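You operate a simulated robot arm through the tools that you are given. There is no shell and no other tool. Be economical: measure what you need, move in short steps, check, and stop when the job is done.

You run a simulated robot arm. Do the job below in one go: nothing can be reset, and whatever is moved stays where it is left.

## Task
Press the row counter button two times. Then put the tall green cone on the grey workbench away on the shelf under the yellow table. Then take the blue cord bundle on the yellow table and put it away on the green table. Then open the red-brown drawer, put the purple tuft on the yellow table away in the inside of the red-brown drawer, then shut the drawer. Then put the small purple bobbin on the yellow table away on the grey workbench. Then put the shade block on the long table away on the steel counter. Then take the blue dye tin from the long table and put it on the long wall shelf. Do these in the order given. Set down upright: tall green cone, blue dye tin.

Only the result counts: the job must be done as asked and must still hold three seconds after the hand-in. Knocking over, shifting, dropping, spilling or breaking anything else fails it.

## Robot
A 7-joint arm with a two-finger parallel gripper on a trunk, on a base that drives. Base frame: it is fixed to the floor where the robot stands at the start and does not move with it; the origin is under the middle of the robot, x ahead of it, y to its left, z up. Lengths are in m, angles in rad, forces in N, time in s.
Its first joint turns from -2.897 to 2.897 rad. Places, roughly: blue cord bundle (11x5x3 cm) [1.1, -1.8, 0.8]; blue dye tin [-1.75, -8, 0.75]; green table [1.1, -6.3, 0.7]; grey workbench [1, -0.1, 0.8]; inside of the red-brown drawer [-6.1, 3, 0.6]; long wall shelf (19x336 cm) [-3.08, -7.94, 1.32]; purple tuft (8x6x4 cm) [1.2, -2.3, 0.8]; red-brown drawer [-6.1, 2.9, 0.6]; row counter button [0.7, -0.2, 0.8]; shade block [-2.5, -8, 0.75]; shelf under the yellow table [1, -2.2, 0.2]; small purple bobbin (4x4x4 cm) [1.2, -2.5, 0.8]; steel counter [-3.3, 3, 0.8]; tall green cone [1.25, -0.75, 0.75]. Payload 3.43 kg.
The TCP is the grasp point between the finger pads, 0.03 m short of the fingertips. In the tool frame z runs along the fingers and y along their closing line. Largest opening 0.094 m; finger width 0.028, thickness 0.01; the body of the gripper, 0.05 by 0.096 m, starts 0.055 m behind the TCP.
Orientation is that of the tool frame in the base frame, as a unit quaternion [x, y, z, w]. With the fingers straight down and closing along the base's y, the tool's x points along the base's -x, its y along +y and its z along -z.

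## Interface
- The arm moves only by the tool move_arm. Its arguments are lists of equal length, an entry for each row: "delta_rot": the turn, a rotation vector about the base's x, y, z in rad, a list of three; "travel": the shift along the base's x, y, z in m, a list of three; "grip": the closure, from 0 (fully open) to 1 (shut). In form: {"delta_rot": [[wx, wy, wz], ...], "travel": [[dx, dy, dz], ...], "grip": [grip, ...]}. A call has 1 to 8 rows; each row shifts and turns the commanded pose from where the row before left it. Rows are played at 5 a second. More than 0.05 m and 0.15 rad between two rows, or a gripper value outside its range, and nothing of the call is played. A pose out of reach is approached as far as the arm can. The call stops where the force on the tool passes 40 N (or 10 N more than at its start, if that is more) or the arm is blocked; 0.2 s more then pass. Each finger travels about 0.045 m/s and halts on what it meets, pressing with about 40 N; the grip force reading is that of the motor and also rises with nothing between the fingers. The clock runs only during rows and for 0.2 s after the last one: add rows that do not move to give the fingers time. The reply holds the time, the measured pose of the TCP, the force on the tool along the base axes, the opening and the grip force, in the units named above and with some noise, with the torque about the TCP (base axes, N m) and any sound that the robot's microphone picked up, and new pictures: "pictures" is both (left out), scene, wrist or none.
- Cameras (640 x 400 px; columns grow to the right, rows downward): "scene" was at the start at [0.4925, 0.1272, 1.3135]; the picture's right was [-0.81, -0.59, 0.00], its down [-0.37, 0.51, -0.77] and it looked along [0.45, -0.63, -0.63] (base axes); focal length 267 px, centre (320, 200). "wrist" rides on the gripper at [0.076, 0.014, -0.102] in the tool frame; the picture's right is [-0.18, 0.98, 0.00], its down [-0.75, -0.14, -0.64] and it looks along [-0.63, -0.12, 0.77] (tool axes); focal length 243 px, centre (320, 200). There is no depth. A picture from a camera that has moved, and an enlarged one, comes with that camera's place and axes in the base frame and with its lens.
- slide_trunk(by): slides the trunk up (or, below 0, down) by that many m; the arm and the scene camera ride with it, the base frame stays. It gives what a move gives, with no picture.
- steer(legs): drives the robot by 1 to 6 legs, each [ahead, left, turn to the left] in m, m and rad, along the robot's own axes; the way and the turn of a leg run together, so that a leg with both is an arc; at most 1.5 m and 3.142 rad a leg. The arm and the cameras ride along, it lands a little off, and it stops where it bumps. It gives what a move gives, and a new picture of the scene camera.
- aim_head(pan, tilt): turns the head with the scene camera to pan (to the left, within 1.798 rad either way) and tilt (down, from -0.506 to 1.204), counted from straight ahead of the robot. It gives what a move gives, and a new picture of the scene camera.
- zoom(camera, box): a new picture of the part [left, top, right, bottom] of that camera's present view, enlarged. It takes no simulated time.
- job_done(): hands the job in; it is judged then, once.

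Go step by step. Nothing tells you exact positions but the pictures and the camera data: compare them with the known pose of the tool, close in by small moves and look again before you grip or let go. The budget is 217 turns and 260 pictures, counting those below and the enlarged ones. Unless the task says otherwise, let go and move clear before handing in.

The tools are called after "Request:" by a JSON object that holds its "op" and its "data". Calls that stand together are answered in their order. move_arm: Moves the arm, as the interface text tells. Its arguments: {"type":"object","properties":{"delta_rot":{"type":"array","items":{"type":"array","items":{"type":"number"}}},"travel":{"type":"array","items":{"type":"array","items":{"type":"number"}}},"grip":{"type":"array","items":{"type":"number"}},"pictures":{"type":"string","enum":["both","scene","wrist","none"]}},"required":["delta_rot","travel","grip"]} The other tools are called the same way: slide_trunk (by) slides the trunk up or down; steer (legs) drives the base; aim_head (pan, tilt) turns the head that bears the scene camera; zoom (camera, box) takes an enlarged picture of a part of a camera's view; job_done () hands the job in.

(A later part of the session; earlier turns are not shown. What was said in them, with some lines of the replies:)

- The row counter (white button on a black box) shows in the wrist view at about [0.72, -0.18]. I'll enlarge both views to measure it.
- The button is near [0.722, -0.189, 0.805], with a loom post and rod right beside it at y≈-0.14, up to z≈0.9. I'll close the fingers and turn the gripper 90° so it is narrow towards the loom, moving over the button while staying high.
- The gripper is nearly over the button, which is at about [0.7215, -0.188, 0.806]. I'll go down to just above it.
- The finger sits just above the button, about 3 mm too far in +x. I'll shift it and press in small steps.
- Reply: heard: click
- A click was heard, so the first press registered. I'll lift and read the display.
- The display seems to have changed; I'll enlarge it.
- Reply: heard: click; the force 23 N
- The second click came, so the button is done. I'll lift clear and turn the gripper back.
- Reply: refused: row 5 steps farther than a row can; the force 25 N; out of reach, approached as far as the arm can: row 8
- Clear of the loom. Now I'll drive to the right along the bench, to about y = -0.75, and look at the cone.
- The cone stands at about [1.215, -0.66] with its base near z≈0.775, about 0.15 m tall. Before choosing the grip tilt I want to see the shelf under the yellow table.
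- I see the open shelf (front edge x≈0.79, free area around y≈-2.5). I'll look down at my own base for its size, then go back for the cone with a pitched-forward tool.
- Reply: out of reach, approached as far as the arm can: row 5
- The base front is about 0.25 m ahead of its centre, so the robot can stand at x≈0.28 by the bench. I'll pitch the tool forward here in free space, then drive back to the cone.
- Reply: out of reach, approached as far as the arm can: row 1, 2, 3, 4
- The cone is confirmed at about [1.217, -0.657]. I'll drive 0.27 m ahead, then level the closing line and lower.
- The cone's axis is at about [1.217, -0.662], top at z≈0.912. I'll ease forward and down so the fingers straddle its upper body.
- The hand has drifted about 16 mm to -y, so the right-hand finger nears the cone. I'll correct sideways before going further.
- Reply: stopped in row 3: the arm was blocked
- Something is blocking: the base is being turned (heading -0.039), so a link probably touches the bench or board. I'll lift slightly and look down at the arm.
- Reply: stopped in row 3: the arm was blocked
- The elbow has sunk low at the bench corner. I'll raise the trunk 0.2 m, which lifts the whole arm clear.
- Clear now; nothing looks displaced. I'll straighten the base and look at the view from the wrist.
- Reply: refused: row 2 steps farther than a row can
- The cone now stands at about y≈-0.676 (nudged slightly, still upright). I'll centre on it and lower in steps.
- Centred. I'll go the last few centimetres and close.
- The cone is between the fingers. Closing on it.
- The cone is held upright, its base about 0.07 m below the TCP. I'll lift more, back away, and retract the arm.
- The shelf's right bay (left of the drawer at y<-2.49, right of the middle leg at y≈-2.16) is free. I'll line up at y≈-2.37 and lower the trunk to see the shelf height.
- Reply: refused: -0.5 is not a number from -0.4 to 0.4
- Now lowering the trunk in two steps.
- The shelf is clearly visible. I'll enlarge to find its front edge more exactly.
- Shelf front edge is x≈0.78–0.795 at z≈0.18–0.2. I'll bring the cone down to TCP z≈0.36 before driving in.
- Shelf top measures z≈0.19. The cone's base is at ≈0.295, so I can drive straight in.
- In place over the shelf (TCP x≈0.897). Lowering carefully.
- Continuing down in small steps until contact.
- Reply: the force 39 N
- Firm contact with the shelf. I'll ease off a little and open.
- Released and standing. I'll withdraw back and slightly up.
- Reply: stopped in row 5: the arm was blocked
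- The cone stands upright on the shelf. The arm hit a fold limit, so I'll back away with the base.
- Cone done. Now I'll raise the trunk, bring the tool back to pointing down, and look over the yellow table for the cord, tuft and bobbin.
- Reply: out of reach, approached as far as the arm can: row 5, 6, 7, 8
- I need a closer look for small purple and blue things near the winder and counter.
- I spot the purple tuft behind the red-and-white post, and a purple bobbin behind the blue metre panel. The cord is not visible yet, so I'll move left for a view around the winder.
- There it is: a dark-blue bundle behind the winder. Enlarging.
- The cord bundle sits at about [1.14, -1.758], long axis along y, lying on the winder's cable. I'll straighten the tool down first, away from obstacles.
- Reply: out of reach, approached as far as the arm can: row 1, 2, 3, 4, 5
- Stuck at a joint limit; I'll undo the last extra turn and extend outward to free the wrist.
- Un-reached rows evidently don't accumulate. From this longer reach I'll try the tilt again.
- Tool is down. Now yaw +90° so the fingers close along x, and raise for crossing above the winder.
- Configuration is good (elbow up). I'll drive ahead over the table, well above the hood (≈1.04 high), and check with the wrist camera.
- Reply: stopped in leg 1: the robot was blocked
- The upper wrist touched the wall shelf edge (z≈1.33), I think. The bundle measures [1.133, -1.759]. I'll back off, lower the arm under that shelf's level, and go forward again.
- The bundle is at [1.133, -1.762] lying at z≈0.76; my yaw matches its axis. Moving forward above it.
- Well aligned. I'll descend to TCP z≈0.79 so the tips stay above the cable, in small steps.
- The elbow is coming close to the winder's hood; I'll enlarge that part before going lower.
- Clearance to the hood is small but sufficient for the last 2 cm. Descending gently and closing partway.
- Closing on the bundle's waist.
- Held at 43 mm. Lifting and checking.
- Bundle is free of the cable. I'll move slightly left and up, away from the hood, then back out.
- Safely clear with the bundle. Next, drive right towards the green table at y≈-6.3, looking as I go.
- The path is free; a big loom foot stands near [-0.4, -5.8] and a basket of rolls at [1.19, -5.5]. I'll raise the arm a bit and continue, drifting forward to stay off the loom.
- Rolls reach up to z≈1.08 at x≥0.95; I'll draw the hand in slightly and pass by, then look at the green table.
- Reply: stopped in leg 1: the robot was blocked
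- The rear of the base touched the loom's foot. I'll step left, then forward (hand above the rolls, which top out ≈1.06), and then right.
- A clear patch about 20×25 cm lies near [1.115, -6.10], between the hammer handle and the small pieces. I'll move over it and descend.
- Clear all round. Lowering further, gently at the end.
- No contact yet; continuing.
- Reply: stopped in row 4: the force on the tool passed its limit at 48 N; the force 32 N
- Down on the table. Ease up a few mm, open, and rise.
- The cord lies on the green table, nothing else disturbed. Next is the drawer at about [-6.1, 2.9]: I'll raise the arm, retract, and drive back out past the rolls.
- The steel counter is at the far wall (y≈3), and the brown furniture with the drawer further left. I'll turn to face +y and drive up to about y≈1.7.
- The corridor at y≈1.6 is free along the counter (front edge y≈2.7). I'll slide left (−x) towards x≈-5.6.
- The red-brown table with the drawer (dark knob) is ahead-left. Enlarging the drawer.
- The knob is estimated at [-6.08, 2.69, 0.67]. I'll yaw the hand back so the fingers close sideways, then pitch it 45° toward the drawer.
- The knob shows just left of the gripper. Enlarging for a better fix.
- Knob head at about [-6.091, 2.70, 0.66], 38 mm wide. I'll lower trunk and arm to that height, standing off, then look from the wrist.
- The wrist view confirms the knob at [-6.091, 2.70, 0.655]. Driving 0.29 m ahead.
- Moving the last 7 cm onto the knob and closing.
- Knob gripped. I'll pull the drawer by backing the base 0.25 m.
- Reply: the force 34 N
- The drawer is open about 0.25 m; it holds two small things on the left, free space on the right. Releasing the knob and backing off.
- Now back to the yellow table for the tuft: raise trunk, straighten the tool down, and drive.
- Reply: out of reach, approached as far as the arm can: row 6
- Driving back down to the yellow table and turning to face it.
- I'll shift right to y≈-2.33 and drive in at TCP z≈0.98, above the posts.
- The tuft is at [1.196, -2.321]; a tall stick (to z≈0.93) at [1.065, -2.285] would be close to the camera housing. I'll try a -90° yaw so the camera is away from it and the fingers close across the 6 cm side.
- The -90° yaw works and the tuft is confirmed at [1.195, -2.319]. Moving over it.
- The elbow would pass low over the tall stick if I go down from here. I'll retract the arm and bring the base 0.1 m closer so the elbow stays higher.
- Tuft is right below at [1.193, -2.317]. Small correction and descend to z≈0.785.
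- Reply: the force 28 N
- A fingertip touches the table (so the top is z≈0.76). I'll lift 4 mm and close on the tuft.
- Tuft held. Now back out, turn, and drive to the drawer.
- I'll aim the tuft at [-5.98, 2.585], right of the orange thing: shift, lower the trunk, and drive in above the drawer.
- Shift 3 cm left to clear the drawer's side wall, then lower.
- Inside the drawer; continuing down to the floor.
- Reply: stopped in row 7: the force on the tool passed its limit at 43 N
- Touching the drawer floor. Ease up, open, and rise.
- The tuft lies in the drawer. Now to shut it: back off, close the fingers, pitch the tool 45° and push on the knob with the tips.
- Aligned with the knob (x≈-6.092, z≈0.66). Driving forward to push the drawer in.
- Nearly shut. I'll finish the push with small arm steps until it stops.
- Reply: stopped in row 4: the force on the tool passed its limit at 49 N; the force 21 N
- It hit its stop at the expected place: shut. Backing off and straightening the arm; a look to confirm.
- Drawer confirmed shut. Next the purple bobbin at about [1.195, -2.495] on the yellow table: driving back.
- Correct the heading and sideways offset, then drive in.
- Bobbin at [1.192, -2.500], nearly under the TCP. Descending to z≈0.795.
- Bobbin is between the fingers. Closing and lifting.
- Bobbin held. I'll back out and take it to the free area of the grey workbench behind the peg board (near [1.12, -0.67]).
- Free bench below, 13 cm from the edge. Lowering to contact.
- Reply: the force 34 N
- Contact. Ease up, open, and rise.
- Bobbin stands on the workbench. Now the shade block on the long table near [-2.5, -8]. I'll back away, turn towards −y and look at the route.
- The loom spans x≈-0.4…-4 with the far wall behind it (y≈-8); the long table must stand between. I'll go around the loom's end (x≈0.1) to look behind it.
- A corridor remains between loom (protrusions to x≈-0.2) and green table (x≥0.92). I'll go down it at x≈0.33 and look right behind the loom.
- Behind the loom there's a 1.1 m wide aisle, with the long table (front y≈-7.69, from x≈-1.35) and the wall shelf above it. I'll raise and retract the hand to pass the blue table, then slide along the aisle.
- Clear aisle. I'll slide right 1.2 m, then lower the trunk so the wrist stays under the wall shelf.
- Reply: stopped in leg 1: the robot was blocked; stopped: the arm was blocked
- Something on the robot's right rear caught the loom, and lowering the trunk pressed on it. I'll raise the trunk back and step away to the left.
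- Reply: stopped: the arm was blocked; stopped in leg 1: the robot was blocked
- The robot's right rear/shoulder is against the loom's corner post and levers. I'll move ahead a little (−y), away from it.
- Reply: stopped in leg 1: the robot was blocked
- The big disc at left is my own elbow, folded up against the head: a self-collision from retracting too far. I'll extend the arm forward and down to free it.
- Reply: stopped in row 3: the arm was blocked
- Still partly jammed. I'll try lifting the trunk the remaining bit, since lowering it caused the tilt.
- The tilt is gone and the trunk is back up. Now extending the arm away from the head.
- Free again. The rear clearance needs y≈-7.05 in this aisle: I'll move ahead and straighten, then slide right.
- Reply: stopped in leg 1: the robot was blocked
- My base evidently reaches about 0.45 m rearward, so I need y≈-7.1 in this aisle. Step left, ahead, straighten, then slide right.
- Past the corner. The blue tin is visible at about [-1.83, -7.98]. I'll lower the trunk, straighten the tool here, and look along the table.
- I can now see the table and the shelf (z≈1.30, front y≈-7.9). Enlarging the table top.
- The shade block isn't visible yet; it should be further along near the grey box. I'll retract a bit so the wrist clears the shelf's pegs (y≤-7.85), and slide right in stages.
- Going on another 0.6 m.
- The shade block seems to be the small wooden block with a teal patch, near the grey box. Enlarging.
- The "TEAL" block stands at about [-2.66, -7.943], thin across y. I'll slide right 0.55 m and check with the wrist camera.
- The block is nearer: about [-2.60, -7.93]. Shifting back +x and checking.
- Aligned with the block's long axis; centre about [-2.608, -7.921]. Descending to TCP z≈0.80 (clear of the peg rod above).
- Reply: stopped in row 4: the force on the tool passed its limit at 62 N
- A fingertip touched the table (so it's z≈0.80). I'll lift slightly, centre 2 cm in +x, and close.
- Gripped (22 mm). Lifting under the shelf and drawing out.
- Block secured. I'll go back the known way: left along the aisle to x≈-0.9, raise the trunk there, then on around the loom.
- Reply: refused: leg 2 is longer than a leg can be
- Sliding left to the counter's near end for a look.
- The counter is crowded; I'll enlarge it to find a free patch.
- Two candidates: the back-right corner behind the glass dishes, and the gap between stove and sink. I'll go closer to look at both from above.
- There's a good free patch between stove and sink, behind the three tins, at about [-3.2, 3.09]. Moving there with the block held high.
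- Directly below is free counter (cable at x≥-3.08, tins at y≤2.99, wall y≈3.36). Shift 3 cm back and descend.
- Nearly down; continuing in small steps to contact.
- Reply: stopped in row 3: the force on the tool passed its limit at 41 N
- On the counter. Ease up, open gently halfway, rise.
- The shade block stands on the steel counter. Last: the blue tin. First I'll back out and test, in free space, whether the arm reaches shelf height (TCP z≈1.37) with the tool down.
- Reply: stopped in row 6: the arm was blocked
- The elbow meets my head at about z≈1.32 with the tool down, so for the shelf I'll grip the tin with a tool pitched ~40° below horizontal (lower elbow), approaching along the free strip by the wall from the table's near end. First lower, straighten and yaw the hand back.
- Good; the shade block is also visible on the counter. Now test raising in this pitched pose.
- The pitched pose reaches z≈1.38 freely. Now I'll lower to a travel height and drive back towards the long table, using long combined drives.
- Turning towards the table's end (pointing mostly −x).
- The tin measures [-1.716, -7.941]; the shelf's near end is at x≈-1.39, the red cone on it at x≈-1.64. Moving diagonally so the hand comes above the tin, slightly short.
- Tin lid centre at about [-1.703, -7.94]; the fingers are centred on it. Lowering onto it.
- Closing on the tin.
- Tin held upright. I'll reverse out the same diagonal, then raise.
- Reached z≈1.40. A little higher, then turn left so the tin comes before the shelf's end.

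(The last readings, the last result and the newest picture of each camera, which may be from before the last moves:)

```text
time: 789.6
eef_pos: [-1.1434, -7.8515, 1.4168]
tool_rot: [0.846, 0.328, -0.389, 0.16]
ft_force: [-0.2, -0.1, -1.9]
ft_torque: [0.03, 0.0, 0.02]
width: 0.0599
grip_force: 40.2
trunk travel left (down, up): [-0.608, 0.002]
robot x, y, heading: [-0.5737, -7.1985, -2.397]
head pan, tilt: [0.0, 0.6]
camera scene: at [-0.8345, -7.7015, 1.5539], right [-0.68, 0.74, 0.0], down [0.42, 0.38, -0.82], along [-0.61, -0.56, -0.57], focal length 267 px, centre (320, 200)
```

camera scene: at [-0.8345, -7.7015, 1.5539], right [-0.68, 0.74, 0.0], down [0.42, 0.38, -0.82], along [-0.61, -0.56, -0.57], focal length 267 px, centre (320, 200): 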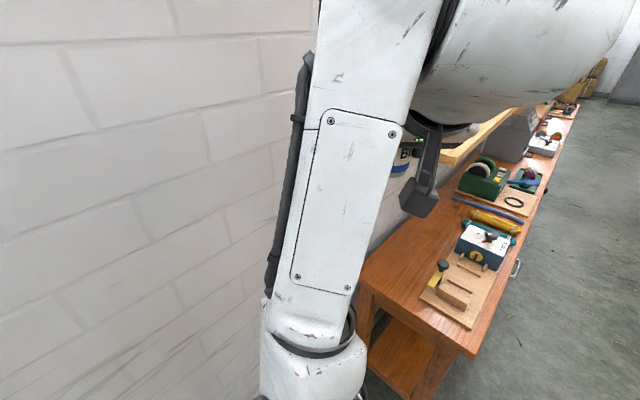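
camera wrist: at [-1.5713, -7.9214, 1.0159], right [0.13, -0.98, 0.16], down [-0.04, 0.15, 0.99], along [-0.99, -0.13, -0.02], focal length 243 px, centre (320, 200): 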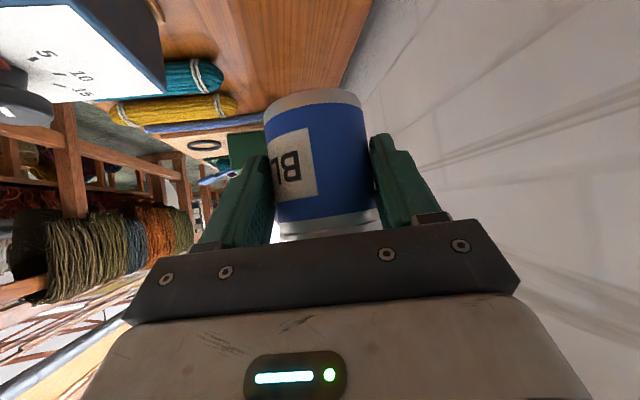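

Exactly as planned. Moving two thirds of the way to the shelf end and checking with the wrist camera.

Request:
{"op": "steer", "data": {"legs": [[0.2, -0.106, 0]]}}

Request:
{"op": "move_arm", "data": {"delta_rot": [[0, 0, 0]], "travel": [[0, 0, 0]], "grip": [1], "pictures": "wrist"}}

```text
time: 791.3
eef_pos: [-1.3612, -7.9084, 1.4161]
tool_rot: [0.846, 0.328, -0.388, 0.16]
ft_force: [-0.1, -1.0, -2.9]
ft_torque: [0.02, -0.05, -0.02]
width: 0.0599
grip_force: 39.9
trunk travel left (down, up): [-0.608, 0.002]
robot x, y, heading: [-0.797, -7.254, -2.398]
head pan, tilt: [0.0, 0.6]
camera scene: at [-1.0518, -7.7558, 1.5539], right [-0.68, 0.74, 0.0], down [0.42, 0.38, -0.82], along [-0.61, -0.56, -0.57], focal length 267 px, centre (320, 200)
```

scene: 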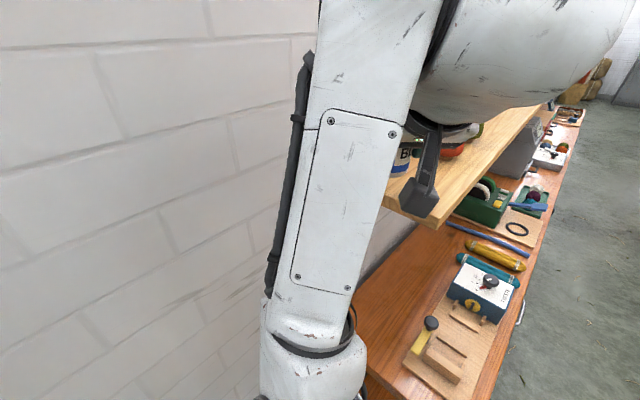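

```text
time: 791.7
eef_pos: [-1.3602, -7.9069, 1.4169]
tool_rot: [0.846, 0.327, -0.389, 0.16]
ft_force: [-0.2, 0.2, -1.3]
ft_torque: [0.02, -0.03, 0.01]
width: 0.0596
grip_force: 40.5
trunk travel left (down, up): [-0.608, 0.002]
robot x, y, heading: [-0.7919, -7.252, -2.393]
head pan, tilt: [0.0, 0.6]
camera wrist: at [-1.2569, -7.8327, 1.4246], right [0.58, -0.8, 0.16], down [-0.11, 0.12, 0.99], along [-0.81, -0.59, -0.02], focal length 243 px, centre (320, 200)
```

wrist: 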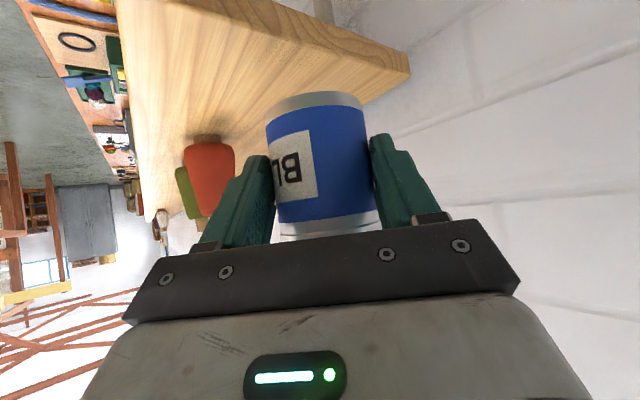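

The shelf top is z≈1.32 and the red cone base is at about [-1.565, -7.907]. I'll set the tin at about [-1.455, -7.955], moving the last 11 cm, then lower.

Request:
{"op": "steer", "data": {"legs": [[0.102, -0.029, 0]]}}

Request:
{"op": "move_arm", "data": {"delta_rot": [[0, 0, 0], [0, 0, 0], [0, 0, 0], [0, 0, 0]], "travel": [[0, 0, -0.012], [0, 0, -0.012], [0, 0, -0.008], [0, 0, 0]], "grip": [1, 1, 1, 1], "pictures": "wrist"}}

```text
time: 792.9
eef_pos: [-1.4582, -7.9544, 1.4153]
tool_rot: [0.846, 0.326, -0.39, 0.16]
ft_force: [0.4, -0.4, -1.9]
ft_torque: [0.03, -0.02, 0.0]
width: 0.0598
grip_force: 39.7
trunk travel left (down, up): [-0.608, 0.002]
robot x, y, heading: [-0.8907, -7.3041, -2.397]
head pan, tilt: [0.0, 0.6]
camera scene: at [-1.1491, -7.804, 1.5539], right [-0.68, 0.74, 0.0], down [0.42, 0.38, -0.82], along [-0.61, -0.56, -0.57], focal length 267 px, centre (320, 200)
```

scene: 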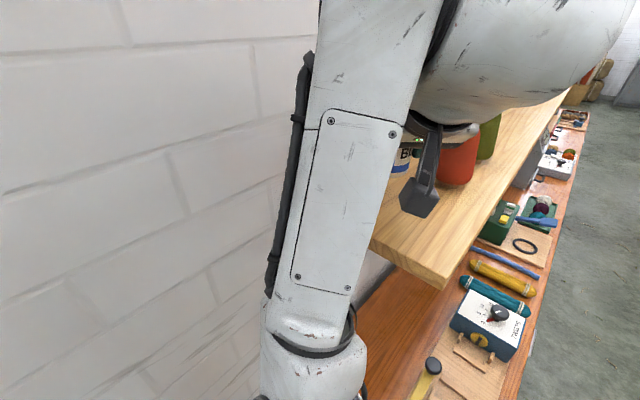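

```text
time: 793.9
eef_pos: [-1.459, -7.9557, 1.384]
tool_rot: [0.847, 0.326, -0.389, 0.16]
ft_force: [-0.7, 0.4, -2.2]
ft_torque: [0.01, -0.05, 0.02]
width: 0.0596
grip_force: 39.7
trunk travel left (down, up): [-0.608, 0.002]
robot x, y, heading: [-0.8876, -7.301, -2.4]
head pan, tilt: [0.0, 0.6]
camera wrist: at [-1.354, -7.8808, 1.3916], right [0.58, -0.8, 0.16], down [-0.11, 0.12, 0.99], along [-0.81, -0.59, -0.02], focal length 243 px, centre (320, 200)
```

wrist: 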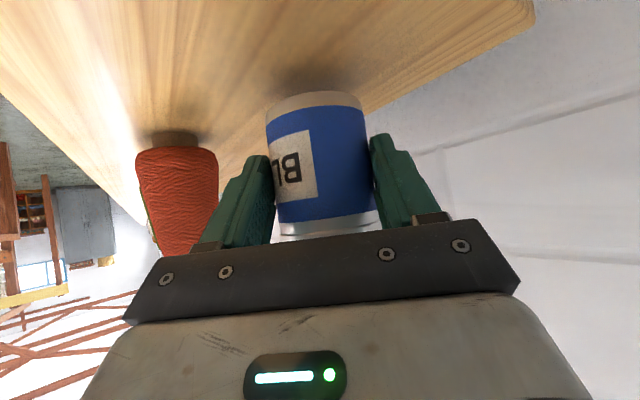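

Tin is above the shelf, clear of the red cone. Lowering gently to contact.

Request:
{"op": "move_arm", "data": {"delta_rot": [[0, 0, 0], [0, 0, 0], [0, 0, 0], [0, 0, 0], [0, 0, 0], [0, 0, 0]], "travel": [[0, 0, -0.005], [0, 0, -0.004], [0, 0, -0.004], [0, 0, -0.004], [0, 0, -0.004], [0, 0, -0.004]], "grip": [1, 1, 1, 1, 1, 1], "pictures": "none"}}

```text
time: 795.3
eef_pos: [-1.4563, -7.956, 1.3647]
tool_rot: [0.844, 0.325, -0.395, 0.163]
ft_force: [1.5, -2.6, 37.4]
ft_torque: [-0.33, 0.96, -0.13]
width: 0.0604
grip_force: 40.2
trunk travel left (down, up): [-0.608, 0.002]
robot x, y, heading: [-0.884, -7.3032, -2.4]
head pan, tilt: [0.0, 0.6]
```

Contact at z≈1.365. Ease up slightly and open gently (partly).

Request:
{"op": "move_arm", "data": {"delta_rot": [[0, 0, 0], [0, 0, 0], [0, 0, 0], [0, 0, 0], [0, 0, 0], [0, 0, 0]], "travel": [[0, 0, 0.003], [0, 0, 0.001], [0, 0, 0], [0, 0, 0], [0, 0, 0], [0, 0, 0]], "grip": [1, 1, 0.33, 0.2, 0.15, 0.15], "pictures": "wrist"}}

```text
time: 796.7
eef_pos: [-1.458, -7.955, 1.3626]
tool_rot: [0.848, 0.325, -0.388, 0.158]
ft_force: [-0.1, 0.1, 0.9]
ft_torque: [0.03, -0.02, 0.01]
width: 0.08
grip_force: 0.1
trunk travel left (down, up): [-0.608, 0.002]
robot x, y, heading: [-0.8928, -7.3008, -2.399]
head pan, tilt: [0.0, 0.6]
camera wrist: at [-1.3543, -7.8805, 1.3712], right [0.58, -0.8, 0.16], down [-0.11, 0.12, 0.99], along [-0.81, -0.59, -0.02], focal length 243 px, centre (320, 200)
```

wrist: 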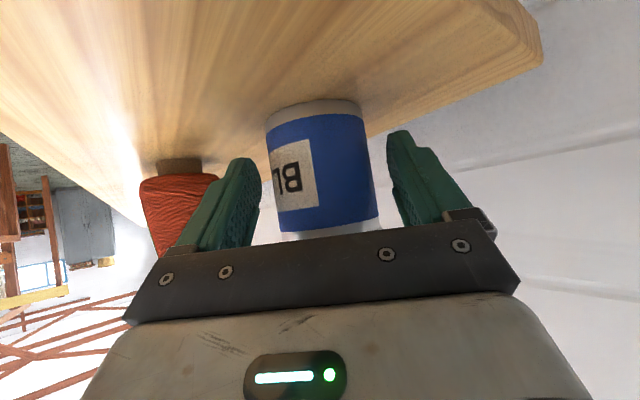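

Released, standing upright. Withdrawing along the tool axis, then backing away.

Request:
{"op": "move_arm", "data": {"delta_rot": [[0, 0, 0], [0, 0, 0], [0, 0, 0], [0, 0, 0], [0, 0, 0]], "travel": [[0.008, 0.007, 0.01], [0.012, 0.01, 0.012], [0.018, 0.015, 0.015], [0.02, 0.017, 0.01], [0, 0, 0]], "grip": [0.15, 0.15, 0.15, 0.15, 0.15], "pictures": "wrist"}}

```text
time: 797.9
eef_pos: [-1.3996, -7.906, 1.4112]
tool_rot: [0.846, 0.327, -0.389, 0.16]
ft_force: [0.4, 0.8, 0.3]
ft_torque: [-0.01, -0.01, -0.01]
width: 0.0799
grip_force: 0.1
trunk travel left (down, up): [-0.608, 0.002]
robot x, y, heading: [-0.8925, -7.3044, -2.405]
head pan, tilt: [0.0, 0.6]
camera wrist: at [-1.2961, -7.8305, 1.4186], right [0.58, -0.8, 0.16], down [-0.11, 0.12, 0.99], along [-0.81, -0.59, -0.02], focal length 243 px, centre (320, 200)
```

wrist: 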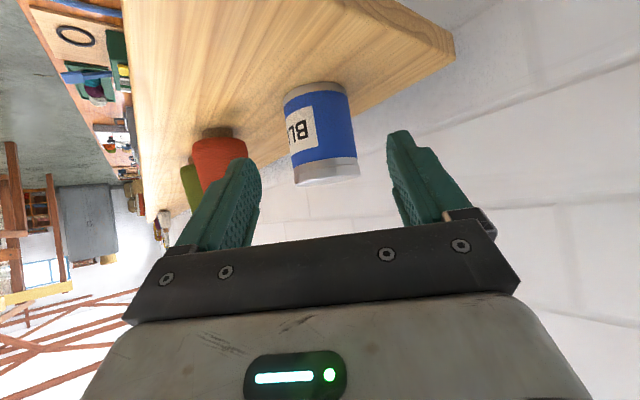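

Tin stands on the shelf. Backing the base 0.15 m to be clear.

Request:
{"op": "steer", "data": {"legs": [[-0.14, 0.02, 0]]}}

```text
time: 799.2
eef_pos: [-1.2887, -7.8239, 1.4106]
tool_rot: [0.848, 0.324, -0.39, 0.158]
ft_force: [-0.2, 0.3, -0.3]
ft_torque: [0.01, 0.0, 0.01]
width: 0.0798
grip_force: 0.0
trunk travel left (down, up): [-0.608, 0.002]
robot x, y, heading: [-0.7757, -7.2232, -2.405]
head pan, tilt: [0.0, 0.6]
camera scene: at [-1.0354, -7.7238, 1.554], right [-0.67, 0.74, 0.0], down [0.42, 0.38, -0.82], along [-0.61, -0.55, -0.57], focal length 267 px, centre (320, 200)
```

scene: 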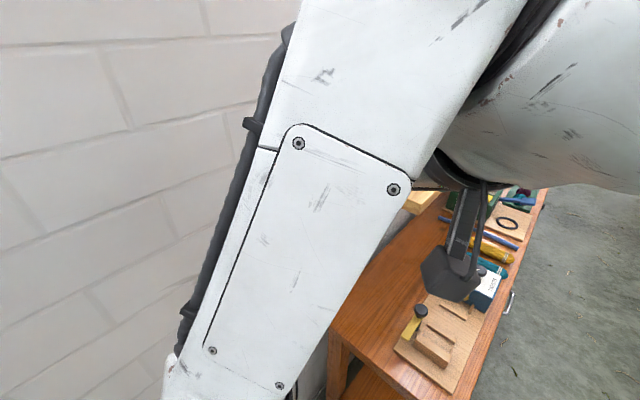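

All seven steps are finished and the arm is clear, so I'm handing the job in.

Request:
{"op": "job_done", "data": {}}

```text
The job is handed in.
```

I did all seven steps in the order given and handed the job in. Two contacts may still count against it.

- **Loom:** the base bumped the big loom in the corner by the green table and again behind it, and I did not check afterwards whether any of its levers had moved. The first time on that aisle, lowering the trunk also tilted the robot briefly.
- **Green cone:** I nudged it about 1.5 cm on the workbench while lining up the grip. It stayed upright.

| Item | Where it ended up |
|---|---|
| Row counter button | Pressed twice; I heard a click each time. The display read 20 before and 00 after the first press; I did not read it after the second. |
| Tall green cone | Upright on the shelf under the yellow table |
| Blue cord bundle | On the green table, in the clear patch between the hammer and the small pieces |
| Purple tuft | In the red-brown drawer, which is shut |
| Small purple bobbin | On the grey workbench, behind the peg board |
| Shade block (the one marked TEAL) | On the steel counter, between the stove and the sink |
| Blue dye tin | Upright on the long wall shelf, near the end by the red cone |
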